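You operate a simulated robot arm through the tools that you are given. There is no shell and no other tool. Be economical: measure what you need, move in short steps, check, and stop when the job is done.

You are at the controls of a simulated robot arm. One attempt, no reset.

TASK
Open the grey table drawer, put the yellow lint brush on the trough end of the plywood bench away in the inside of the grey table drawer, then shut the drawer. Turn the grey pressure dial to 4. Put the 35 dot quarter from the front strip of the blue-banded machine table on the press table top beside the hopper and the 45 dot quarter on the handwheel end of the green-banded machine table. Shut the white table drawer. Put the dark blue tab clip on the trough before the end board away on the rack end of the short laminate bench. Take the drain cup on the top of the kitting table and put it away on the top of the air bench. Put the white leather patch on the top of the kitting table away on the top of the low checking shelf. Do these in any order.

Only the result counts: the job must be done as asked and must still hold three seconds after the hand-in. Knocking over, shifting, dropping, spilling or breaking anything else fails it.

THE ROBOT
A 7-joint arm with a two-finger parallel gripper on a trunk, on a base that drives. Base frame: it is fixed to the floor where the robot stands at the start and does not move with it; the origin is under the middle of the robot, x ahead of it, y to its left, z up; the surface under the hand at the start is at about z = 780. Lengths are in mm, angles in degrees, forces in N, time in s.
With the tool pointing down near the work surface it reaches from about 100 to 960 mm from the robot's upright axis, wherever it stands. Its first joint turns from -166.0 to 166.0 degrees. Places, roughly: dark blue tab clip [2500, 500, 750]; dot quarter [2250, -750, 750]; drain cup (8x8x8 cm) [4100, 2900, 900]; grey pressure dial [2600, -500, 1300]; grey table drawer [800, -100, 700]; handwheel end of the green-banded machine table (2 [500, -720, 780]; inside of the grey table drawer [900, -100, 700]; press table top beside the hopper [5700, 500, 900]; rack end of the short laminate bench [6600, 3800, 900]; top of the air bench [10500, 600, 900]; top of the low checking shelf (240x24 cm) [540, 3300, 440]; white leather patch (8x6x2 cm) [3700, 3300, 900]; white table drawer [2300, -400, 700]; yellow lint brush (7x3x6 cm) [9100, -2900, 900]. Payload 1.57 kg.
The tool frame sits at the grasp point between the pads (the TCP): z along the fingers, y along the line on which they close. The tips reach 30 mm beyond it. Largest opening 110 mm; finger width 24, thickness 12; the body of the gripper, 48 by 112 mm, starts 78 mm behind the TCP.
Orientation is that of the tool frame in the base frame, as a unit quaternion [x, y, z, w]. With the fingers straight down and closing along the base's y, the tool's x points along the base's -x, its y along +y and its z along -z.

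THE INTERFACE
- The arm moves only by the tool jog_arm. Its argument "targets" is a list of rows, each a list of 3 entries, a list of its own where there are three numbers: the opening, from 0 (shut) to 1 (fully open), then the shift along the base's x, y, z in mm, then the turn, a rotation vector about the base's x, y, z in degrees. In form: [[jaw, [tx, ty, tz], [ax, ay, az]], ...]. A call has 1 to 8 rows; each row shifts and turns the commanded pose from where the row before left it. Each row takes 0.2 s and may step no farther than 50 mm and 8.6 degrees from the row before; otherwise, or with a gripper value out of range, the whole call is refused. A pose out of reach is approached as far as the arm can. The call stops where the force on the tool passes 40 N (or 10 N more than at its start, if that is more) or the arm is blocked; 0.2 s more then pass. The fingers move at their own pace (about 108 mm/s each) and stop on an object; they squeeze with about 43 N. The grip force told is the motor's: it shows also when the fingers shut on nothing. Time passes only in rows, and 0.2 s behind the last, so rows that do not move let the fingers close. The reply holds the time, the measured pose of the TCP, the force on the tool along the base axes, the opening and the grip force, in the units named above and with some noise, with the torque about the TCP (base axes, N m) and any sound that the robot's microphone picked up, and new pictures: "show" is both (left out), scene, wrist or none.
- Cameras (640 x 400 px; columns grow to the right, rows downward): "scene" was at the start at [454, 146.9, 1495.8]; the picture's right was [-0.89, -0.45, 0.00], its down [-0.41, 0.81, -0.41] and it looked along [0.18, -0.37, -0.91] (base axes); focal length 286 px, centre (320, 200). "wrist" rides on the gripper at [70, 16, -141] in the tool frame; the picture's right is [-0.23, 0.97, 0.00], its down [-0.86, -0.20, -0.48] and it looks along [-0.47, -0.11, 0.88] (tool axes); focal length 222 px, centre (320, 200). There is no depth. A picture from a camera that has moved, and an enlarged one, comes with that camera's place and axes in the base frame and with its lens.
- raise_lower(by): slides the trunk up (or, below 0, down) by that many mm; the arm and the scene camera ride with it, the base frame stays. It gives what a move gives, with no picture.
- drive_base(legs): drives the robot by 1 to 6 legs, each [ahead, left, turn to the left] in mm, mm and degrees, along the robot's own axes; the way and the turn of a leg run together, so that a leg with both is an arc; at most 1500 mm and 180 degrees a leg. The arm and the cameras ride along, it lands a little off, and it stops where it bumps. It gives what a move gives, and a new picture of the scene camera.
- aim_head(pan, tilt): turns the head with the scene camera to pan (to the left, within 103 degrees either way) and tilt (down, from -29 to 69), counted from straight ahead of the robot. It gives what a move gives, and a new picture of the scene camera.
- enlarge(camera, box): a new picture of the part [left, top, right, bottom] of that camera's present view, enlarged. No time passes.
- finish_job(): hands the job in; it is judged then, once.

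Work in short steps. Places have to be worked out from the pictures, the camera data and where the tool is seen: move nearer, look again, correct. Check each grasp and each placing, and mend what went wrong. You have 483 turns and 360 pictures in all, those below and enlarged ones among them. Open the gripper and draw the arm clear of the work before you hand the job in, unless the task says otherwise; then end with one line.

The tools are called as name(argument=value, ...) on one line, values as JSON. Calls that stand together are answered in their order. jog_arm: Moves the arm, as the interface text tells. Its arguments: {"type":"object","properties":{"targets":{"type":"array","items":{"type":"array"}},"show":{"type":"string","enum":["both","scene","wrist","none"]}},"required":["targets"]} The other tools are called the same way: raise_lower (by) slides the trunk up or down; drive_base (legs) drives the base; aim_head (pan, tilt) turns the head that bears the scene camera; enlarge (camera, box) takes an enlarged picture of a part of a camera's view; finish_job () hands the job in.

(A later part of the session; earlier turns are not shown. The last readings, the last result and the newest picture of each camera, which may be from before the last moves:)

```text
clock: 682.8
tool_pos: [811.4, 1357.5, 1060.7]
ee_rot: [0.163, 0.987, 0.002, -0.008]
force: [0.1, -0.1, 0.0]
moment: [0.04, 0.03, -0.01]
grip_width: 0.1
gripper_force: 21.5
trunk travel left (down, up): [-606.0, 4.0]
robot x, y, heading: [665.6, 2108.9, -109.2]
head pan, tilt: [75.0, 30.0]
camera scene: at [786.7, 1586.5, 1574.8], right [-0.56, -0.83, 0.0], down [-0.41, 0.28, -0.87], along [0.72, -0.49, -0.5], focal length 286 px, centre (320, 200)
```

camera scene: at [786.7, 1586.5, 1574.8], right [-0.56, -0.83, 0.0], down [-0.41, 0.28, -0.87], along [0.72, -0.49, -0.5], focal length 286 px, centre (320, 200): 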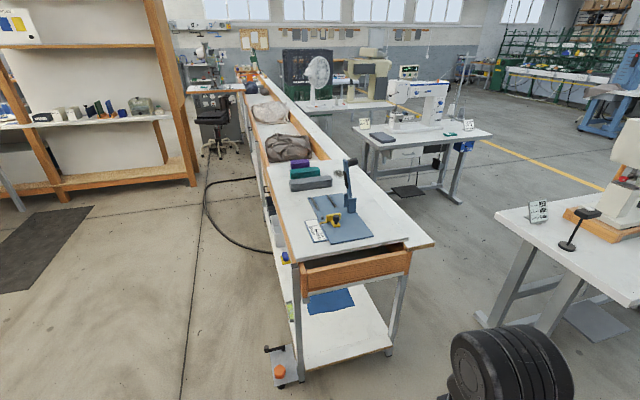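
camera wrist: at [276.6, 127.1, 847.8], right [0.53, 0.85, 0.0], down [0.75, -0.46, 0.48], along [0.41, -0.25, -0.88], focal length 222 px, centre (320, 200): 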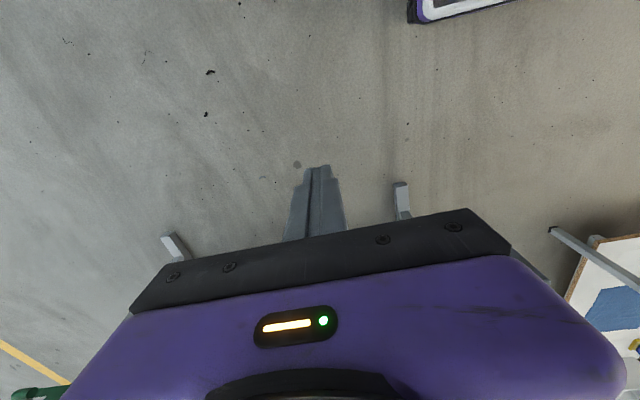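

The grey drawer looks fully shut. A hose lies on the floor near the clip, so I approach only as far as U≈1750 on the bench's left side and look into the trough.

drive_base(legs=[[-100, 0, 0], [0, 1400, 0], [0, 350, 0]])

aim_head(pan=40, tilt=40)

```text
clock: 692.5
tool_pos: [2518.6, 883.0, 1059.5]
ee_rot: [0.158, 0.987, 0.002, -0.008]
force: [-0.2, 0.0, 0.4]
moment: [-0.01, 0.03, -0.02]
grip_width: 0.3
gripper_force: 21.5
trunk travel left (down, up): [-606.0, 4.0]
robot x, y, heading: [2365.7, 1631.6, -108.4]
head pan, tilt: [75.0, 30.0]
camera scene: at [2492.1, 1112.6, 1574.9], right [-0.55, -0.83, 0.0], down [-0.42, 0.28, -0.87], along [0.72, -0.48, -0.5], focal length 286 px, centre (320, 200)
```

scene: 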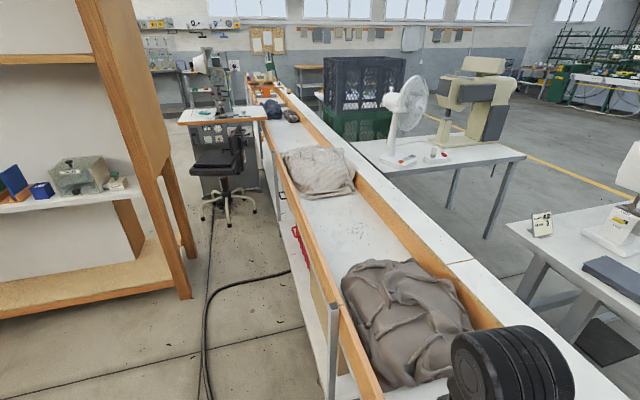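

```text
clock: 693.5
tool_pos: [2518.6, 881.5, 1060.8]
ee_rot: [0.157, 0.988, 0.002, -0.008]
force: [-1.2, -0.1, -0.4]
moment: [-0.03, -0.01, 0.01]
grip_width: 0.0
gripper_force: 21.5
trunk travel left (down, up): [-606.0, 4.0]
robot x, y, heading: [2361.9, 1628.7, -108.8]
head pan, tilt: [40.0, 40.0]
camera scene: at [2447.9, 1083.6, 1559.5], right [-0.93, -0.36, 0.0], down [-0.23, 0.6, -0.77], along [0.28, -0.71, -0.64], focal length 286 px, centre (320, 200)
```

scene: 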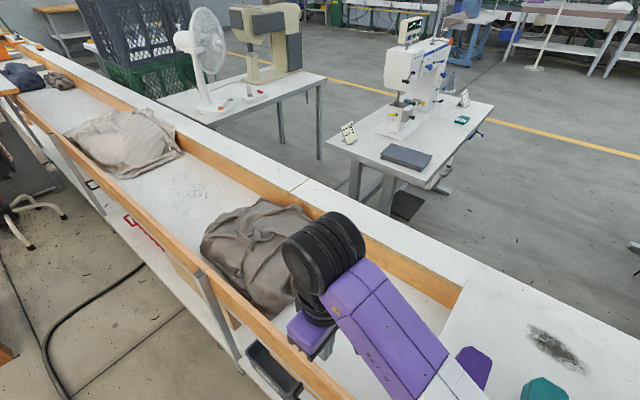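

jog_arm(targets=[[0.3, [0, 0, 0], [0, 0, 0]]], show="wrist")

```text
clock: 693.9
tool_pos: [2518.5, 882.7, 1059.7]
ee_rot: [0.158, 0.987, 0.004, -0.007]
force: [0.2, 0.0, 0.2]
moment: [0.01, 0.0, 0.01]
grip_width: 33.1
gripper_force: 0.1
trunk travel left (down, up): [-606.0, 4.0]
robot x, y, heading: [2361.7, 1629.9, -108.4]
head pan, tilt: [40.0, 40.0]
camera wrist: at [2460.0, 918.9, 1203.4], right [0.52, 0.85, 0.0], down [0.76, -0.46, 0.46], along [0.4, -0.24, -0.89], focal length 222 px, centre (320, 200)
```

wrist: 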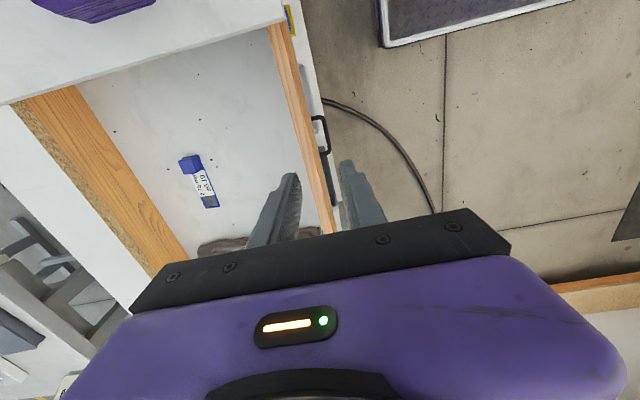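

enlarge(camera="wrist", box=[140, 140, 260, 215])

```text
5.33 times, centred on (200, 178) of wrist
camera zoom: at [2460.0, 918.9, 1203.4], right [0.52, 0.85, 0.0], down [0.76, -0.46, 0.46], along [0.4, -0.24, -0.89], focal length 1185 px, centre (960, 320)
```

zoom: 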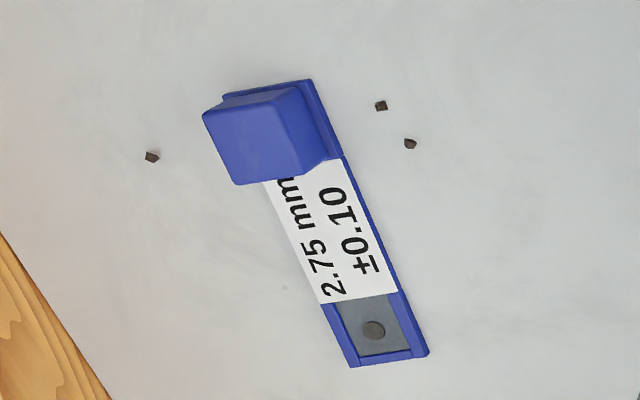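

The clip is a plate with a raised block at one end; I'll grip the block near (2448, 584). I drive ahead 220 mm and then reach the rest with the arm.

drive_base(legs=[[220, 31, 0]])

jog_arm(targets=[[0.7, [-14, -40, 0], [0, 0, 0]], [0.7, [-14, -40, 0], [0, 0, 0]]], show="wrist")

```text
clock: 695.6
tool_pos: [2477.6, 663.4, 1059.5]
ee_rot: [0.158, 0.987, 0.003, -0.007]
force: [-0.1, 0.7, 0.5]
moment: [0.01, 0.01, -0.01]
grip_width: 33.1
gripper_force: 0.1
trunk travel left (down, up): [-606.0, 4.0]
robot x, y, heading: [2321.9, 1414.7, -108.9]
head pan, tilt: [40.0, 40.0]
camera scene: at [2406.5, 864.4, 1559.6], right [-0.93, -0.36, 0.0], down [-0.23, 0.6, -0.77], along [0.28, -0.71, -0.64], focal length 286 px, centre (320, 200)
```

scene: 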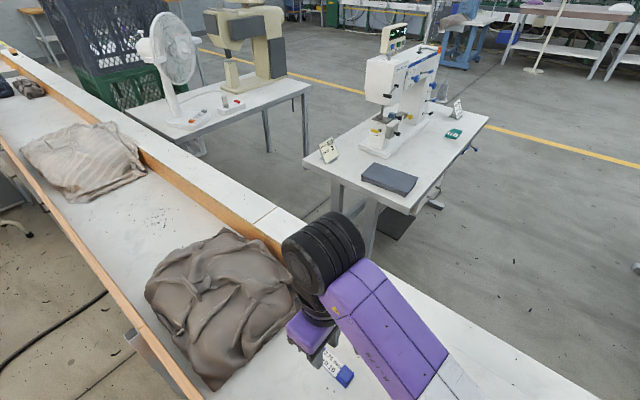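

```text
clock: 696.2
tool_pos: [2448.7, 583.4, 1060.9]
ee_rot: [0.158, 0.987, 0.002, -0.007]
force: [0.6, 0.9, 0.8]
moment: [-0.01, 0.02, 0.01]
grip_width: 77.2
gripper_force: 0.1
trunk travel left (down, up): [-606.0, 4.0]
robot x, y, heading: [2323.7, 1407.1, -108.7]
head pan, tilt: [40.0, 40.0]
camera wrist: at [2390.2, 619.8, 1203.6], right [0.52, 0.85, 0.0], down [0.76, -0.46, 0.46], along [0.4, -0.24, -0.89], focal length 222 px, centre (320, 200)
```

wrist: 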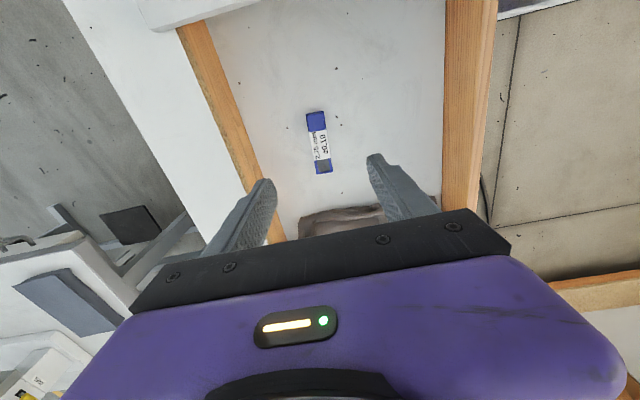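

Aligned over the block. I lower 300 mm into the trough and check.

raise_lower(by=-290)

jog_arm(targets=[[0.7, [0, 0, 0], [0, 0, 0]]], show="both")

```text
clock: 699.1
tool_pos: [2445.1, 577.7, 791.5]
ee_rot: [0.159, 0.987, -0.013, -0.007]
force: [-1.5, 0.6, -0.7]
moment: [0.02, -0.04, 0.02]
grip_width: 77.0
gripper_force: 0.0
trunk travel left (down, up): [-316.0, 294.0]
robot x, y, heading: [2316.7, 1410.4, -108.4]
head pan, tilt: [40.0, 40.0]
```

```text
clock: 699.5
tool_pos: [2442.7, 577.8, 791.1]
ee_rot: [0.16, 0.987, -0.013, -0.007]
force: [-0.4, -0.3, 0.3]
moment: [-0.01, -0.02, 0.05]
grip_width: 76.9
gripper_force: 0.0
trunk travel left (down, up): [-316.0, 294.0]
robot x, y, heading: [2325.9, 1414.6, -108.6]
head pan, tilt: [40.0, 40.0]
camera scene: at [2404.9, 870.1, 1275.2], right [-0.93, -0.36, 0.0], down [-0.23, 0.6, -0.77], along [0.28, -0.72, -0.64], focal length 286 px, centre (320, 200)
camera wrist: at [2385.4, 617.7, 932.9], right [0.52, 0.85, -0.03], down [0.76, -0.45, 0.48], along [0.39, -0.27, -0.88], focal length 222 px, centre (320, 200)
```

scene: 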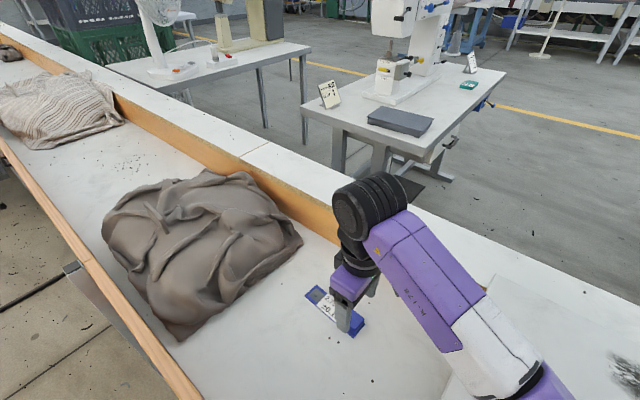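
wrist: 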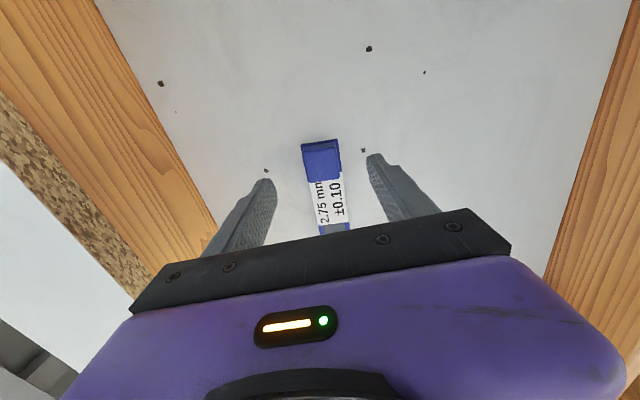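

The tool sits 20 mm higher than it should: the low elbow is probably resting on the bench. I raise again and flip the tool back +90° to get the elbow-up posture; the block can be gripped along the bench direction.

raise_lower(by=290)

jog_arm(targets=[[0.7, [0, 0, 0], [0, 0, 8.4]], [0.7, [0, 0, 0], [0, 0, 8.4]], [0.7, [0, 0, 0], [0, 0, 8.4]], [0.7, [0, 0, 0], [0, 0, 8.4]], [0.7, [0, 0, 0], [0, 0, 8.4]], [0.7, [0, 0, 0], [0, 0, 8.4]], [0.7, [0, 0, 0], [0, 0, 8.4]], [0.7, [0, 0, 0], [0, 0, 8.4]]], show="none")

jog_arm(targets=[[0.7, [0, 0, 0], [0, 0, 8.4]], [0.7, [0, 0, 0], [0, 0, 8.4]], [0.7, [0, 0, 0], [0, 0, 6]]], show="both")

```text
clock: 702.4
tool_pos: [2448.9, 583.9, 1061.9]
ee_rot: [0.158, 0.987, 0.002, -0.008]
force: [-0.1, -0.3, -0.9]
moment: [0.0, 0.04, 0.06]
grip_width: 76.9
gripper_force: 0.1
trunk travel left (down, up): [-606.0, 4.0]
robot x, y, heading: [2322.8, 1412.0, -108.7]
head pan, tilt: [40.0, 40.0]
```

```text
clock: 704.2
tool_pos: [2447.8, 583.8, 1062.2]
ee_rot: [-0.416, 0.909, -0.003, -0.007]
force: [0.2, -0.9, 0.9]
moment: [0.02, -0.02, -0.01]
grip_width: 76.9
gripper_force: 0.0
trunk travel left (down, up): [-606.0, 4.0]
robot x, y, heading: [2322.9, 1414.2, -108.6]
head pan, tilt: [40.0, 40.0]
```

```text
clock: 705.0
tool_pos: [2449.5, 584.2, 1061.0]
ee_rot: [-0.587, 0.81, -0.003, -0.006]
force: [-1.2, -0.1, -0.5]
moment: [0.0, -0.03, 0.0]
grip_width: 76.7
gripper_force: 0.0
trunk travel left (down, up): [-606.0, 4.0]
robot x, y, heading: [2320.7, 1410.2, -108.6]
head pan, tilt: [40.0, 40.0]
camera scene: at [2406.5, 864.2, 1559.5], right [-0.93, -0.36, 0.0], down [-0.23, 0.6, -0.77], along [0.28, -0.71, -0.64], focal length 286 px, centre (320, 200)
camera wrist: at [2412.9, 524.3, 1203.6], right [-0.86, 0.52, 0.0], down [0.46, 0.76, 0.46], along [0.24, 0.4, -0.89], focal length 222 px, centre (320, 200)
```

scene: 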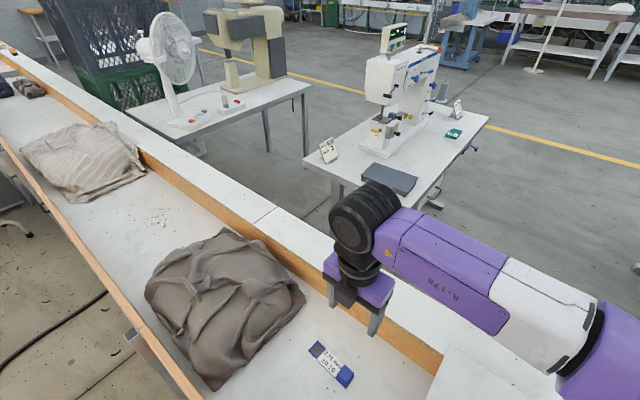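
wrist: 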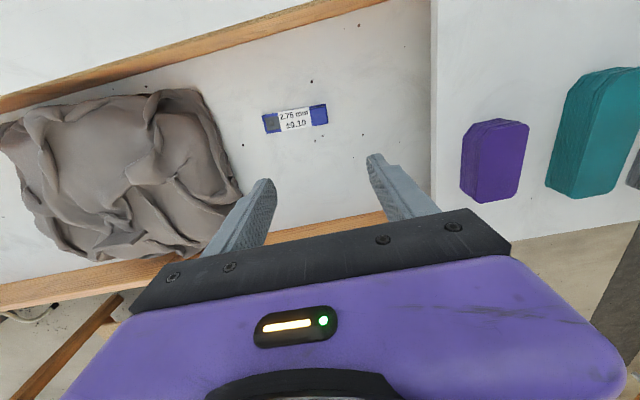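

The elbow passes over the white plate, so lowering by trunk alone brings it onto the plate. I lower the trunk only 120 mm and take the rest with the arm, so the elbow stays high.

raise_lower(by=-120)

jog_arm(targets=[[0.7, [0, 0, -40], [0, 0, 0]], [0.7, [0, 0, -40], [0, 0, 0]], [0.7, [0, 0, -40], [0, 0, 0]]], show="both")

```text
clock: 706.5
tool_pos: [2449.2, 583.9, 940.8]
ee_rot: [-0.586, 0.81, -0.004, -0.007]
force: [-0.2, -0.1, -0.2]
moment: [0.0, -0.03, 0.02]
grip_width: 77.1
gripper_force: 0.0
trunk travel left (down, up): [-486.0, 124.0]
robot x, y, heading: [2320.6, 1411.7, -108.7]
head pan, tilt: [40.0, 40.0]
```

```text
clock: 707.3
tool_pos: [2448.5, 584.3, 820.9]
ee_rot: [-0.586, 0.81, -0.005, -0.006]
force: [0.0, -0.4, 0.2]
moment: [-0.03, -0.01, 0.01]
grip_width: 77.1
gripper_force: 0.0
trunk travel left (down, up): [-486.0, 124.0]
robot x, y, heading: [2323.2, 1412.2, -108.8]
head pan, tilt: [40.0, 40.0]
camera scene: at [2406.4, 864.3, 1439.6], right [-0.93, -0.36, 0.0], down [-0.23, 0.6, -0.77], along [0.28, -0.71, -0.64], focal length 286 px, centre (320, 200)
camera wrist: at [2412.4, 524.7, 963.4], right [-0.85, 0.52, 0.0], down [0.46, 0.76, 0.46], along [0.24, 0.4, -0.89], focal length 222 px, centre (320, 200)
```

scene: 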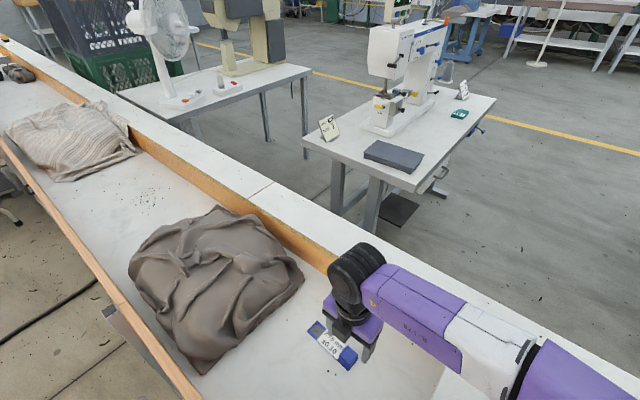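
wrist: 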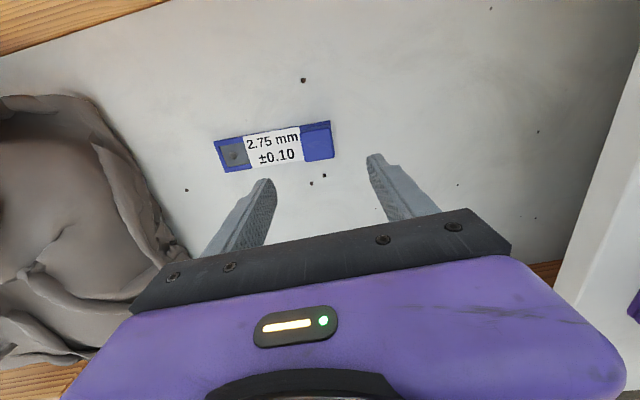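

jog_arm(targets=[[0.7, [-6, -13, -30], [0, 0, 0]], [0.7, [0, 0, -30], [0, 0, 0]]], show="wrist")

```text
clock: 707.9
tool_pos: [2443.2, 571.2, 761.8]
ee_rot: [-0.586, 0.81, -0.003, -0.008]
force: [1.5, -0.3, 0.0]
moment: [0.01, -0.01, 0.0]
grip_width: 77.0
gripper_force: 0.1
trunk travel left (down, up): [-486.0, 124.0]
robot x, y, heading: [2321.2, 1413.8, -108.9]
head pan, tilt: [40.0, 40.0]
camera wrist: at [2407.1, 511.5, 903.9], right [-0.85, 0.52, 0.0], down [0.46, 0.76, 0.46], along [0.24, 0.4, -0.89], focal length 222 px, centre (320, 200)
```

wrist: 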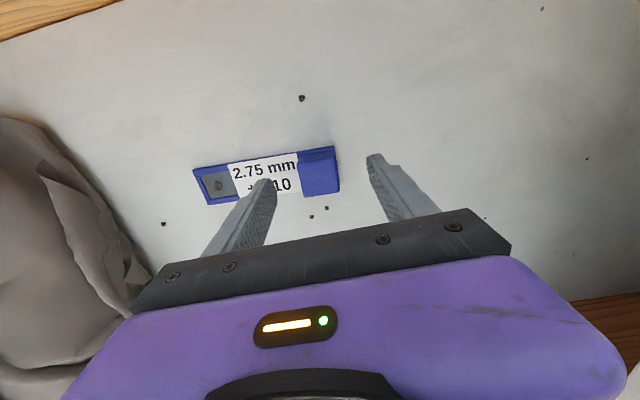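

jog_arm(targets=[[0.7, [0, 0, -15], [0, 0, 0]], [0.7, [0, 0, -10], [0, 0, 0]]], show="wrist")

enlarge(camera="scene", box=[280, 230, 440, 390])

```text
clock: 708.5
tool_pos: [2442.9, 571.5, 735.9]
ee_rot: [-0.586, 0.81, -0.004, -0.007]
force: [-0.5, 0.8, -1.1]
moment: [-0.03, -0.01, 0.0]
grip_width: 77.0
gripper_force: 0.0
trunk travel left (down, up): [-486.0, 124.0]
robot x, y, heading: [2320.7, 1413.8, -108.4]
head pan, tilt: [40.0, 40.0]
camera wrist: at [2406.7, 511.7, 878.8], right [-0.85, 0.52, 0.0], down [0.46, 0.76, 0.47], along [0.24, 0.4, -0.89], focal length 222 px, centre (320, 200)
```

wrist: 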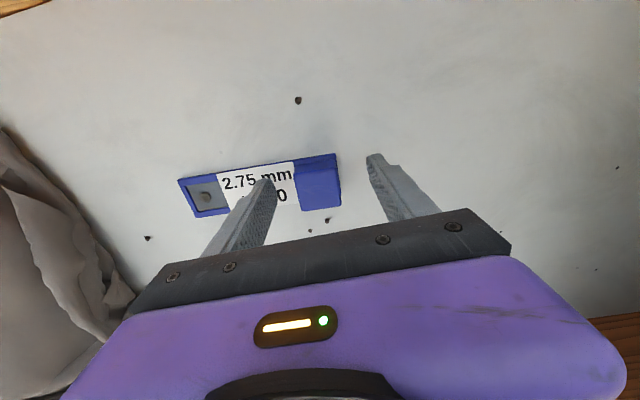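

```text
2.50 times, centred on (360, 310) of scene
camera zoom: at [2406.5, 864.2, 1439.5], right [-0.93, -0.36, 0.0], down [-0.23, 0.6, -0.77], along [0.28, -0.71, -0.64], focal length 715 px, centre (220, -75)
```

zoom: 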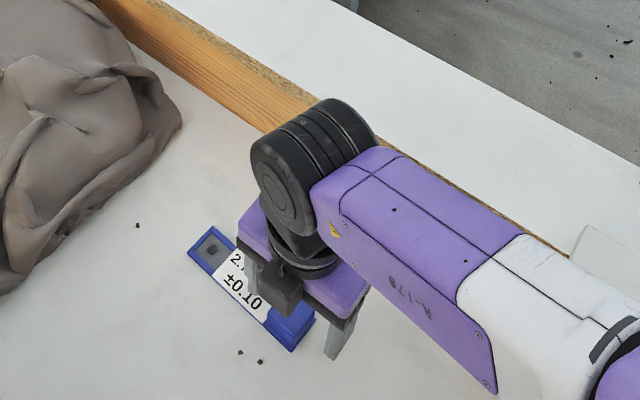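

jog_arm(targets=[[0.7, [0, 0, -7], [0, 0, 0]], [0.7, [0, 0, -7], [0, 0, 0]]], show="none")

jog_arm(targets=[[0.7, [0, 0, -6], [0, 0, 0]]], show="wrist")

```text
clock: 709.1
tool_pos: [2444.9, 567.9, 729.6]
ee_rot: [-0.587, 0.81, -0.008, -0.005]
force: [-2.1, 2.1, 18.0]
moment: [-0.01, -0.62, 0.13]
grip_width: 75.5
gripper_force: 0.1
trunk travel left (down, up): [-486.0, 124.0]
robot x, y, heading: [2324.6, 1412.4, -108.8]
head pan, tilt: [40.0, 40.0]
stopped in row 2: the force on the tool passed its limit at 50 N (the readings are from after the stop); the commanded pose is now the measured one
```

```text
clock: 709.5
tool_pos: [2448.0, 565.6, 729.8]
ee_rot: [-0.586, 0.81, -0.01, -0.003]
force: [-2.4, 1.8, 15.6]
moment: [-0.02, -0.62, 0.17]
grip_width: 75.0
gripper_force: 0.0
trunk travel left (down, up): [-486.0, 124.0]
robot x, y, heading: [2326.8, 1409.4, -108.6]
head pan, tilt: [40.0, 40.0]
stopped in row 1: the force on the tool passed its limit at 46 N (the readings are from after the stop); the commanded pose is now the measured one
camera wrist: at [2409.9, 507.8, 872.1], right [-0.85, 0.52, -0.02], down [0.45, 0.76, 0.47], along [0.25, 0.39, -0.89], focal length 222 px, centre (320, 200)
```

wrist: 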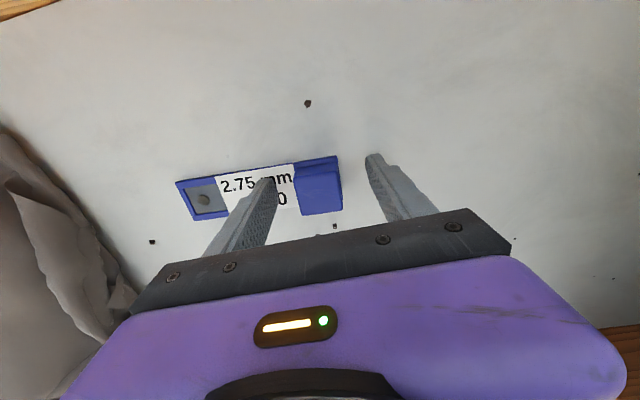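

The tips touch the clip plate. I lift 4 mm, undo the small drift and close on the block.

jog_arm(targets=[[0.7, [-4, 4, 5], [0, 0, 0]], [0.4, [0, 0, 0], [0, 0, 0]], [0, [0, 0, 0], [0, 0, 0]], [0, [0, 0, 0], [0, 0, 0]]], show="wrist")

```text
clock: 710.5
tool_pos: [2443.1, 570.4, 733.0]
ee_rot: [-0.586, 0.81, -0.009, -0.003]
force: [0.0, -0.1, -0.2]
moment: [0.01, 0.03, -0.01]
grip_width: 32.7
gripper_force: 40.5
trunk travel left (down, up): [-486.0, 124.0]
robot x, y, heading: [2322.0, 1413.8, -108.9]
head pan, tilt: [40.0, 40.0]
camera wrist: at [2405.8, 512.2, 875.3], right [-0.85, 0.52, -0.01], down [0.45, 0.76, 0.47], along [0.25, 0.39, -0.88], focal length 222 px, centre (320, 200)
```

wrist: 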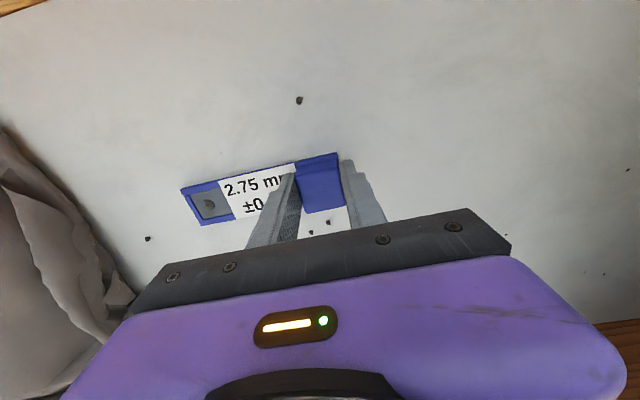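

jog_arm(targets=[[0, [0, 0, 20], [0, 0, 0]], [0, [0, 0, 40], [0, 0, 0]], [0, [0, 0, 40], [0, 0, 0]], [0, [0, 0, 40], [0, 0, 0]], [0, [0, 0, 40], [0, 0, 0]]], show="wrist")

```text
clock: 711.7
tool_pos: [2442.5, 571.2, 912.0]
ee_rot: [-0.586, 0.81, -0.008, -0.004]
force: [0.1, 0.1, -0.4]
moment: [0.02, 0.01, 0.02]
grip_width: 32.8
gripper_force: 41.1
trunk travel left (down, up): [-486.0, 124.0]
robot x, y, heading: [2320.4, 1410.8, -108.6]
head pan, tilt: [40.0, 40.0]
camera wrist: at [2405.6, 512.4, 1055.2], right [-0.85, 0.52, -0.01], down [0.45, 0.76, 0.47], along [0.25, 0.39, -0.88], focal length 222 px, centre (320, 200)
```

wrist: 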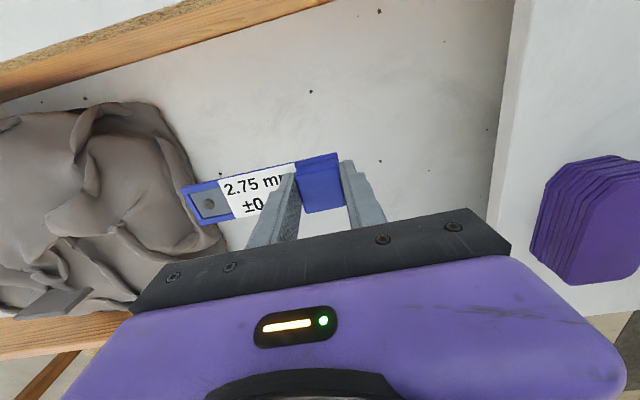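

The clip is held. I raise fully and draw the hand in towards me, then back away from the bench.

raise_lower(by=120)

drive_base(legs=[[-450, 0, 0]])

jog_arm(targets=[[0, [-6, 45, 5], [0, 0, 0]], [0, [-6, 45, 5], [0, 0, 0]], [0, [-6, 45, 5], [0, 0, 0]]], show="wrist")

```text
clock: 713.2
tool_pos: [2444.1, 571.0, 1032.5]
ee_rot: [-0.587, 0.81, -0.008, -0.003]
force: [0.1, 0.8, 0.0]
moment: [-0.03, -0.01, 0.01]
grip_width: 32.9
gripper_force: 40.8
trunk travel left (down, up): [-606.0, 4.0]
robot x, y, heading: [2322.2, 1413.4, -108.9]
head pan, tilt: [40.0, 40.0]
```

```text
clock: 715.9
tool_pos: [2590.0, 991.4, 1034.0]
ee_rot: [-0.589, 0.808, -0.009, -0.003]
force: [1.2, 0.8, -0.5]
moment: [-0.01, 0.01, 0.03]
grip_width: 32.8
gripper_force: 40.9
trunk travel left (down, up): [-606.0, 4.0]
robot x, y, heading: [2464.1, 1830.8, -108.1]
head pan, tilt: [40.0, 40.0]
camera scene: at [2551.2, 1284.9, 1559.4], right [-0.93, -0.37, 0.0], down [-0.24, 0.6, -0.77], along [0.28, -0.71, -0.64], focal length 286 px, centre (320, 200)
```

scene: 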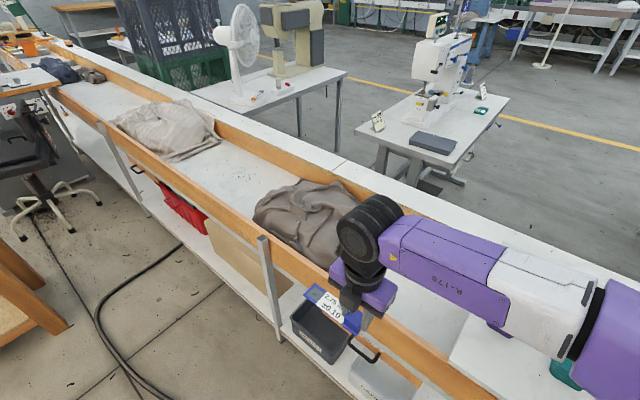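

```text
clock: 716.7
tool_pos: [2573.1, 1127.1, 1047.5]
ee_rot: [-0.59, 0.807, -0.009, -0.004]
force: [-0.6, -1.2, -0.6]
moment: [0.0, -0.01, 0.0]
grip_width: 32.7
gripper_force: 40.8
trunk travel left (down, up): [-606.0, 4.0]
robot x, y, heading: [2462.3, 1833.2, -108.2]
head pan, tilt: [40.0, 40.0]
camera wrist: at [2535.6, 1067.1, 1189.7], right [-0.86, 0.51, -0.01], down [0.45, 0.76, 0.47], along [0.25, 0.39, -0.88], focal length 222 px, centre (320, 200)
```

wrist: 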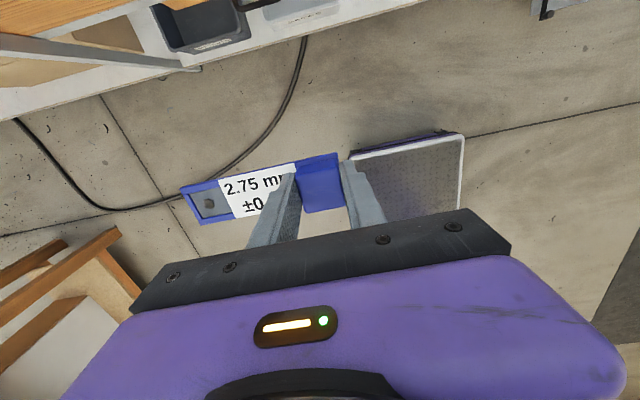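

Clip steady. I go round the kitting table's end to the wall-side corridor again.

drive_base(legs=[[0, -780, -0.8], [-1200, 0, 0], [-1200, 0, 0], [0, 0, 89.7]])

aim_head(pan=0, tilt=25)

```text
clock: 733.8
tool_pos: [2922.1, 3725.3, 1046.7]
ee_rot: [0.744, -0.668, 0.009, 0.003]
force: [-0.4, 0.2, -0.5]
moment: [0.0, 0.01, -0.03]
grip_width: 32.9
gripper_force: 41.3
trunk travel left (down, up): [-606.0, 4.0]
robot x, y, heading: [2534.5, 4328.0, -84.6]
head pan, tilt: [40.0, 40.0]
stopped in leg 4: the robot was blocked; the commanded pose is now the measured one
camera scene: at [2837.0, 3863.0, 1559.3], right [-0.7, -0.71, 0.0], down [-0.46, 0.45, -0.77], along [0.55, -0.54, -0.64], focal length 286 px, centre (320, 200)
```

scene: 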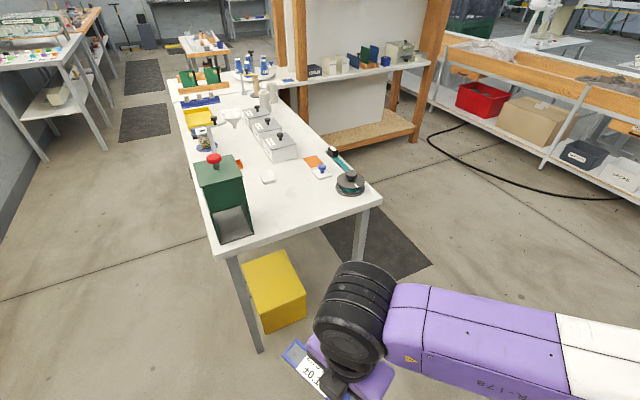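

```text
clock: 734.9
tool_pos: [2919.4, 3726.2, 1047.2]
ee_rot: [0.744, -0.668, 0.009, 0.001]
force: [0.0, 1.0, -1.2]
moment: [-0.04, -0.01, 0.02]
grip_width: 32.8
gripper_force: 40.8
trunk travel left (down, up): [-606.0, 4.0]
robot x, y, heading: [2536.0, 4326.4, -84.3]
head pan, tilt: [0.0, 25.0]
camera scene: at [2784.9, 3830.9, 1582.8], right [-1.0, -0.1, 0.0], down [-0.04, 0.42, -0.91], along [0.09, -0.9, -0.42], focal length 286 px, centre (320, 200)
```

scene: 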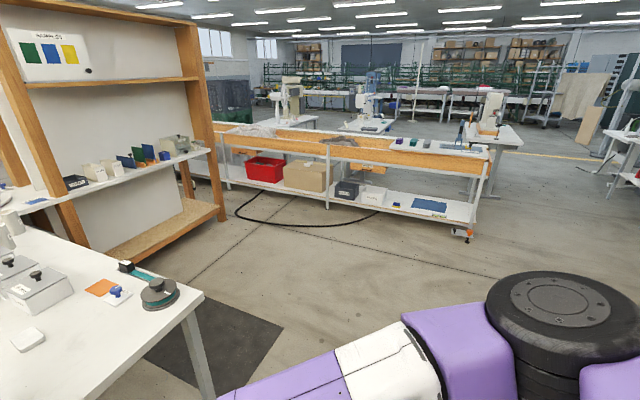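

The rear touched something during the turn. I move ahead 250 mm into open floor and finish turning there.

drive_base(legs=[[270, 0, 0], [0, 0, 65.3]])

aim_head(pan=85, tilt=30)

```text
clock: 739.7
tool_pos: [3267.4, 4166.0, 1047.5]
ee_rot: [0.988, -0.156, 0.009, -0.003]
force: [-0.2, 0.5, -1.0]
moment: [-0.03, 0.01, 0.02]
grip_width: 33.0
gripper_force: 41.0
trunk travel left (down, up): [-606.0, 4.0]
robot x, y, heading: [2561.2, 4062.9, -18.4]
head pan, tilt: [0.0, 25.0]
camera scene: at [3117.3, 4085.9, 1582.8], right [-0.32, -0.95, 0.0], down [-0.4, 0.13, -0.91], along [0.86, -0.29, -0.42], focal length 286 px, centre (320, 200)
```

scene: 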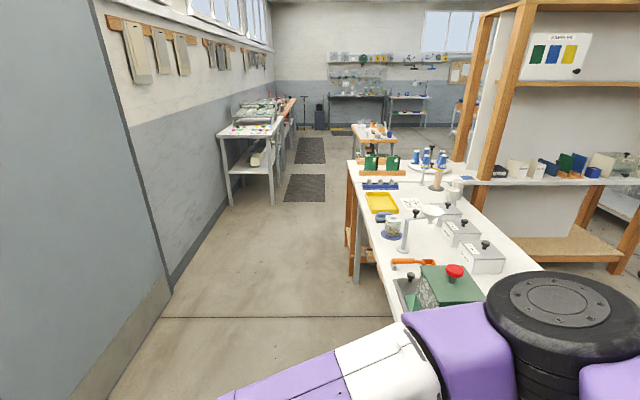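

```text
clock: 741.3
tool_pos: [3267.0, 4167.3, 1046.8]
ee_rot: [0.988, -0.156, 0.009, -0.003]
force: [0.7, 0.1, -0.2]
moment: [0.02, 0.04, 0.01]
grip_width: 32.7
gripper_force: 41.1
trunk travel left (down, up): [-606.0, 4.0]
robot x, y, heading: [2561.4, 4059.8, -18.5]
head pan, tilt: [85.0, 30.0]
camera scene: at [3066.1, 4198.1, 1574.8], right [0.92, -0.4, 0.0], down [-0.2, -0.46, -0.87], along [0.35, 0.79, -0.5], focal length 286 px, centre (320, 200)
```

scene: 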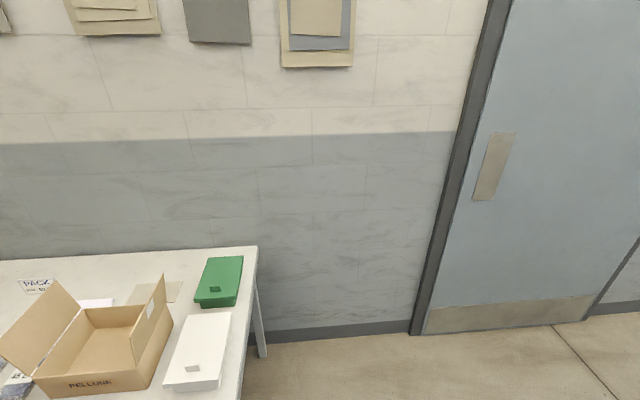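

I thread between the packing table and the kitting table, then along the corridor.

drive_base(legs=[[0, 285, -0.6], [750, 0, 0], [300, 110, 0], [1450, 0, 0], [550, 0, 0]])

aim_head(pan=35, tilt=40)

```text
clock: 758.2
tool_pos: [6272.1, 3556.5, 1047.9]
ee_rot: [0.988, -0.156, 0.01, -0.004]
force: [-0.7, 0.1, -1.3]
moment: [0.01, 0.01, 0.03]
grip_width: 32.8
gripper_force: 41.0
trunk travel left (down, up): [-606.0, 4.0]
robot x, y, heading: [5565.9, 3449.2, -18.5]
head pan, tilt: [85.0, 30.0]
camera scene: at [6069.4, 3586.9, 1574.9], right [0.92, -0.4, 0.0], down [-0.2, -0.46, -0.87], along [0.34, 0.79, -0.5], focal length 286 px, centre (320, 200)
```

scene: 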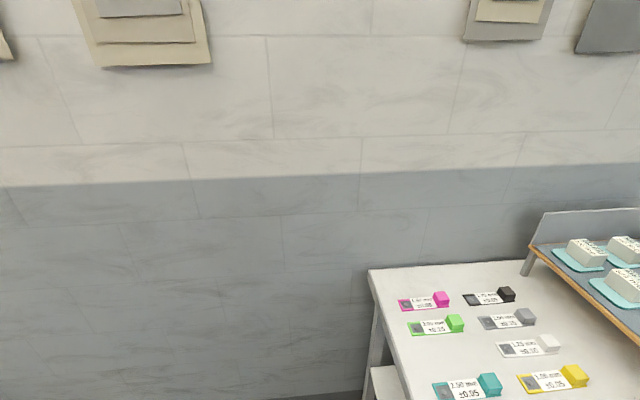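

```text
clock: 759.3
tool_pos: [6272.3, 3556.0, 1047.2]
ee_rot: [0.988, -0.155, 0.009, -0.004]
force: [-0.6, 0.2, -0.4]
moment: [-0.02, 0.0, -0.05]
grip_width: 32.8
gripper_force: 41.0
trunk travel left (down, up): [-606.0, 4.0]
robot x, y, heading: [5567.5, 3448.1, -18.4]
head pan, tilt: [35.0, 40.0]
camera scene: at [6115.0, 3528.2, 1559.5], right [0.29, -0.96, 0.0], down [-0.62, -0.18, -0.77], along [0.73, 0.22, -0.64], focal length 286 px, centre (320, 200)
```

scene: 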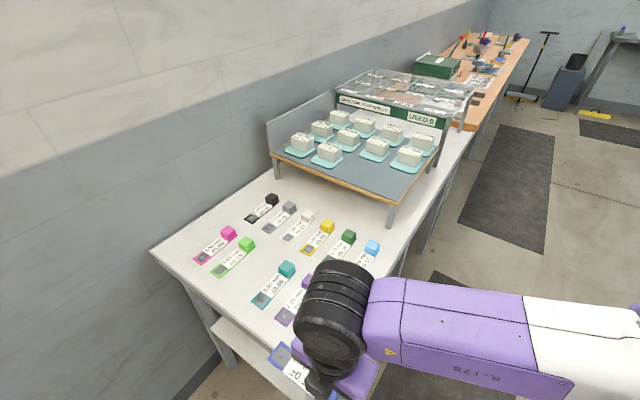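

I can see the empty slot among the sample clips, between the light green and teal ones, at about (6531, 3856). I swing the arm to the right and turn the tool so the clip will lie parallel to the others.

jog_arm(targets=[[0, [5.5, -45.7, 0], [0, 0, -8.5]], [0, [2.5, -45.9, 0], [0, 0, -8.5]], [0, [-0.4, -46, 0], [0, 0, -8.5]], [0, [-3.4, -45.9, 0], [0, 0, -8.5]], [0, [-6.4, -45.6, 0], [0, 0, -8.5]], [0, [-9.3, -45.1, 0], [0, 0, -8.5]], [0, [-12.2, -44.4, 0], [0, 0, -8.5]], [0, [-15, -43.5, 0], [0, 0, -8.5]]], show="none")

jog_arm(targets=[[0, [-17.8, -42.4, 0], [0, 0, -8.5]], [0, [-20.5, -41.2, 0], [0, 0, -8.5]], [0, [0, 0, 0], [0, 0, -6]]], show="scene")

```text
clock: 761.1
tool_pos: [6231.7, 3192.5, 1047.8]
ee_rot: [0.731, -0.682, 0.01, 0.004]
force: [-0.4, 0.0, -0.1]
moment: [-0.01, 0.02, 0.01]
grip_width: 32.8
gripper_force: 40.9
trunk travel left (down, up): [-606.0, 4.0]
robot x, y, heading: [5568.1, 3450.6, -18.5]
head pan, tilt: [35.0, 40.0]
```

```text
clock: 761.9
tool_pos: [6194.1, 3109.5, 1048.0]
ee_rot: [-0.581, 0.814, -0.01, -0.004]
force: [-0.7, -1.2, -0.7]
moment: [0.0, 0.03, 0.0]
grip_width: 32.6
gripper_force: 40.7
trunk travel left (down, up): [-606.0, 4.0]
robot x, y, heading: [5566.4, 3447.4, -18.3]
head pan, tilt: [35.0, 40.0]
camera scene: at [6114.9, 3527.9, 1559.5], right [0.28, -0.96, 0.0], down [-0.62, -0.18, -0.77], along [0.73, 0.22, -0.64], focal length 286 px, centre (320, 200)
```

scene: 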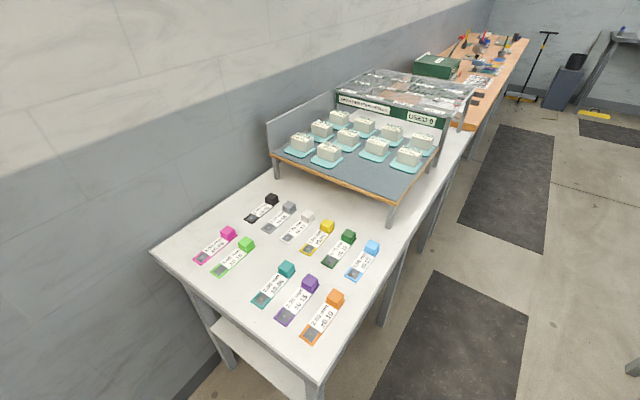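

drive_base(legs=[[0, 515, -0.6]])

aim_head(pan=20, tilt=55)

```text
clock: 765.0
tool_pos: [6359.8, 3601.3, 1047.4]
ee_rot: [-0.579, 0.815, -0.009, -0.005]
force: [-0.3, -0.1, -1.9]
moment: [0.0, 0.03, 0.0]
grip_width: 32.6
gripper_force: 40.8
trunk travel left (down, up): [-606.0, 4.0]
robot x, y, heading: [5736.7, 3946.1, -18.9]
head pan, tilt: [35.0, 40.0]
camera scene: at [6282.5, 4019.5, 1559.5], right [0.28, -0.96, 0.0], down [-0.62, -0.18, -0.77], along [0.74, 0.21, -0.64], focal length 286 px, centre (320, 200)
```

scene: 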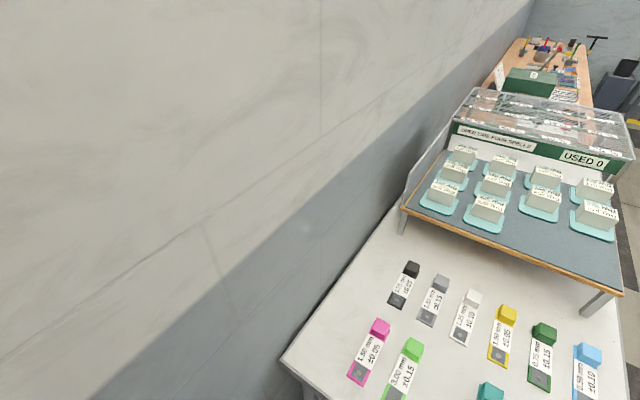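

```text
clock: 765.8
tool_pos: [6359.1, 3601.5, 1047.0]
ee_rot: [-0.578, 0.816, -0.009, -0.004]
force: [0.3, 0.5, -0.6]
moment: [0.0, -0.01, 0.0]
grip_width: 32.9
gripper_force: 41.0
trunk travel left (down, up): [-606.0, 4.0]
robot x, y, heading: [5732.9, 3941.4, -18.6]
head pan, tilt: [20.0, 55.0]
camera scene: at [6273.0, 3997.5, 1538.9], right [0.02, -1.0, 0.0], down [-0.82, -0.02, -0.57], along [0.57, 0.01, -0.82], focal length 286 px, centre (320, 200)
```

scene: 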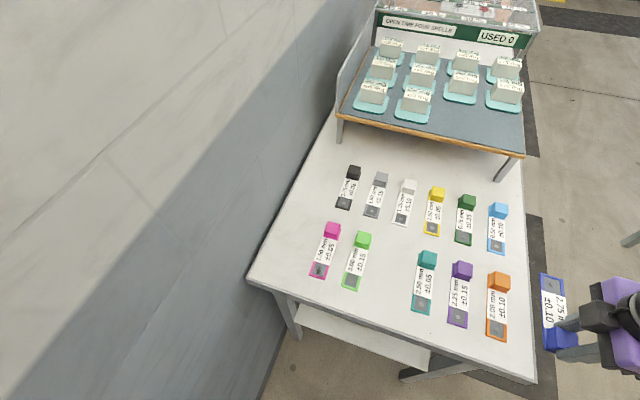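

The empty slot is clear at about (6528, 3833). I move the hand over it.

jog_arm(targets=[[0, [21.8, 40.8, 0], [0, 0, 0]], [0, [21.8, 40.8, 0], [0, 0, 0]], [0, [21.8, 40.8, 0], [0, 0, 0]], [0, [21.8, 40.8, 0], [0, 0, 0]], [0, [21.8, 40.8, 0], [0, 0, 0]], [0, [21.8, 40.8, 0], [0, 0, 0]]], show="both")

```text
clock: 767.1
tool_pos: [6489.2, 3845.8, 1047.3]
ee_rot: [-0.579, 0.816, -0.009, -0.004]
force: [0.1, -0.5, -0.5]
moment: [0.01, -0.03, -0.03]
grip_width: 32.8
gripper_force: 40.8
trunk travel left (down, up): [-606.0, 4.0]
robot x, y, heading: [5734.5, 3944.2, -19.1]
head pan, tilt: [20.0, 55.0]
camera scene: at [6272.7, 3996.6, 1538.9], right [0.02, -1.0, 0.0], down [-0.82, -0.02, -0.57], along [0.57, 0.01, -0.82], focal length 286 px, centre (320, 200)
camera wrist: at [6450.8, 3787.5, 1189.6], right [-0.84, 0.54, -0.01], down [0.47, 0.75, 0.47], along [0.26, 0.39, -0.88], focal length 222 px, centre (320, 200)
```

scene: 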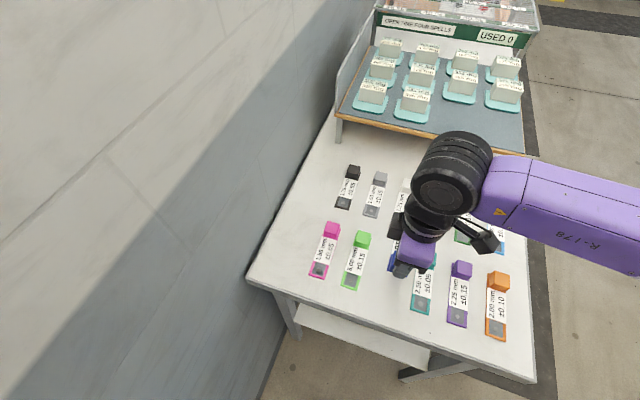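
wrist: 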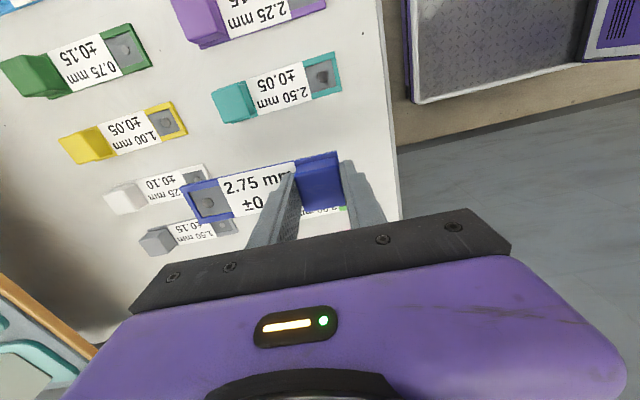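

The landing footprint lies between the light green and teal clips. I lower 85 mm, then step down.

raise_lower(by=-85)

jog_arm(targets=[[0, [0, 0, 0], [0, 0, 0]]], show="both")

```text
clock: 768.4
tool_pos: [6489.8, 3845.6, 962.1]
ee_rot: [-0.579, 0.816, -0.01, -0.004]
force: [-0.3, 0.7, 0.6]
moment: [-0.01, 0.0, 0.04]
grip_width: 32.6
gripper_force: 40.8
trunk travel left (down, up): [-521.0, 89.0]
robot x, y, heading: [5731.8, 3948.2, -18.6]
head pan, tilt: [20.0, 55.0]
```

```text
clock: 768.8
tool_pos: [6489.7, 3845.4, 962.1]
ee_rot: [-0.578, 0.816, -0.009, -0.004]
force: [-0.2, 0.0, -1.1]
moment: [0.03, -0.02, -0.02]
grip_width: 32.8
gripper_force: 40.9
trunk travel left (down, up): [-521.0, 89.0]
robot x, y, heading: [5734.4, 3943.7, -18.7]
head pan, tilt: [20.0, 55.0]
camera scene: at [6273.0, 3997.5, 1453.8], right [0.02, -1.0, 0.0], down [-0.82, -0.02, -0.57], along [0.57, 0.01, -0.82], focal length 286 px, centre (320, 200)
camera wrist: at [6451.0, 3788.0, 1104.6], right [-0.84, 0.54, -0.01], down [0.47, 0.75, 0.47], along [0.26, 0.39, -0.88], focal length 222 px, centre (320, 200)
```

scene: 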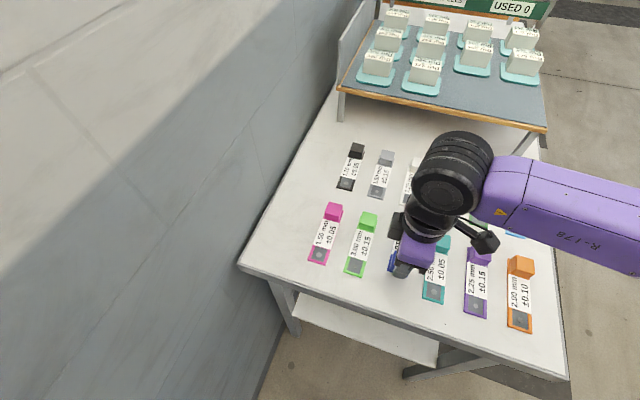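
wrist: 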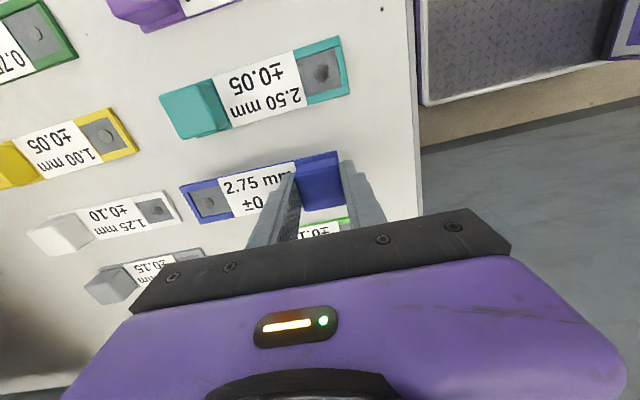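

jog_arm(targets=[[0, [-10, 2, 0], [0, 0, 0]]], show="none")

raise_lower(by=-15)

raise_lower(by=-8)

jog_arm(targets=[[0, [0, 0, 0], [0, 0, 0]]], show="wrist")

```text
clock: 769.2
tool_pos: [6479.5, 3846.9, 963.0]
ee_rot: [-0.579, 0.816, -0.009, -0.004]
force: [0.3, 0.0, -0.7]
moment: [-0.02, -0.02, 0.03]
grip_width: 32.9
gripper_force: 40.8
trunk travel left (down, up): [-521.0, 89.0]
robot x, y, heading: [5734.3, 3944.5, -19.0]
head pan, tilt: [20.0, 55.0]
```

```text
clock: 769.8
tool_pos: [6479.1, 3847.8, 947.7]
ee_rot: [-0.579, 0.815, -0.009, -0.005]
force: [0.0, -0.1, 0.5]
moment: [0.04, 0.0, -0.01]
grip_width: 32.8
gripper_force: 41.4
trunk travel left (down, up): [-506.0, 104.0]
robot x, y, heading: [5734.0, 3938.6, -19.2]
head pan, tilt: [20.0, 55.0]
```

```text
clock: 770.4
tool_pos: [6477.8, 3846.4, 937.9]
ee_rot: [-0.578, 0.816, -0.009, -0.004]
force: [0.0, 0.3, -0.1]
moment: [0.02, 0.02, -0.03]
grip_width: 32.7
gripper_force: 41.2
trunk travel left (down, up): [-498.0, 112.0]
robot x, y, heading: [5731.5, 3944.1, -18.8]
head pan, tilt: [20.0, 55.0]
```

```text
clock: 770.8
tool_pos: [6478.5, 3847.3, 939.4]
ee_rot: [-0.579, 0.816, -0.008, -0.005]
force: [0.0, 0.0, -0.2]
moment: [-0.01, 0.0, -0.01]
grip_width: 32.8
gripper_force: 41.0
trunk travel left (down, up): [-498.0, 112.0]
robot x, y, heading: [5731.9, 3943.0, -18.6]
head pan, tilt: [20.0, 55.0]
camera wrist: at [6440.9, 3789.5, 1081.9], right [-0.84, 0.54, -0.01], down [0.47, 0.75, 0.47], along [0.26, 0.39, -0.88], focal length 222 px, centre (320, 200)
```

wrist: 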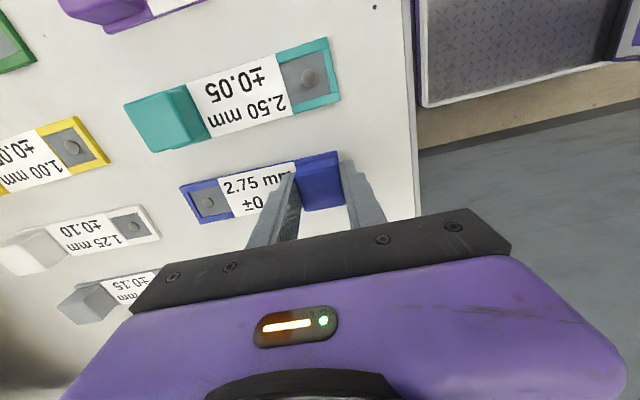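

Close now with good gaps all round. I step to contact.

raise_lower(by=-8)

raise_lower(by=-8)

raise_lower(by=-7)

raise_lower(by=-6)

```text
clock: 771.3
tool_pos: [6479.3, 3846.5, 935.4]
ee_rot: [-0.579, 0.816, -0.009, -0.003]
force: [-2.3, 0.0, 9.4]
moment: [0.1, 0.26, 0.06]
grip_width: 32.6
gripper_force: 40.5
trunk travel left (down, up): [-490.0, 120.0]
robot x, y, heading: [5730.3, 3944.1, -19.0]
head pan, tilt: [20.0, 55.0]
stopped: the force on the tool passed its limit at 43 N (the readings are from after the stop); the commanded pose is now the measured one
```

```text
clock: 771.7
tool_pos: [6482.1, 3848.2, 935.3]
ee_rot: [-0.579, 0.815, -0.011, 0.0]
force: [-1.9, -0.1, 12.9]
moment: [0.06, 0.33, 0.02]
grip_width: 32.7
gripper_force: 41.0
trunk travel left (down, up): [-487.0, 123.0]
robot x, y, heading: [5733.7, 3940.7, -18.5]
head pan, tilt: [20.0, 55.0]
stopped: the force on the tool passed its limit at 52 N (the readings are from after the stop); the commanded pose is now the measured one
```

```text
clock: 772.1
tool_pos: [6481.6, 3847.4, 934.9]
ee_rot: [-0.579, 0.815, -0.011, 0.001]
force: [-2.6, 1.0, 14.3]
moment: [0.04, 0.42, 0.05]
grip_width: 32.9
gripper_force: 40.8
trunk travel left (down, up): [-484.0, 126.0]
robot x, y, heading: [5733.2, 3941.7, -18.9]
head pan, tilt: [20.0, 55.0]
stopped: the force on the tool passed its limit at 51 N (the readings are from after the stop); the commanded pose is now the measured one
```

```text
clock: 772.5
tool_pos: [6483.2, 3848.1, 935.5]
ee_rot: [-0.58, 0.814, -0.011, 0.002]
force: [-3.6, 0.4, 12.1]
moment: [-0.03, 0.38, 0.05]
grip_width: 32.9
gripper_force: 41.0
trunk travel left (down, up): [-481.0, 129.0]
robot x, y, heading: [5728.0, 3946.3, -18.9]
head pan, tilt: [20.0, 55.0]
stopped: the force on the tool passed its limit at 48 N (the readings are from after the stop); the commanded pose is now the measured one
```

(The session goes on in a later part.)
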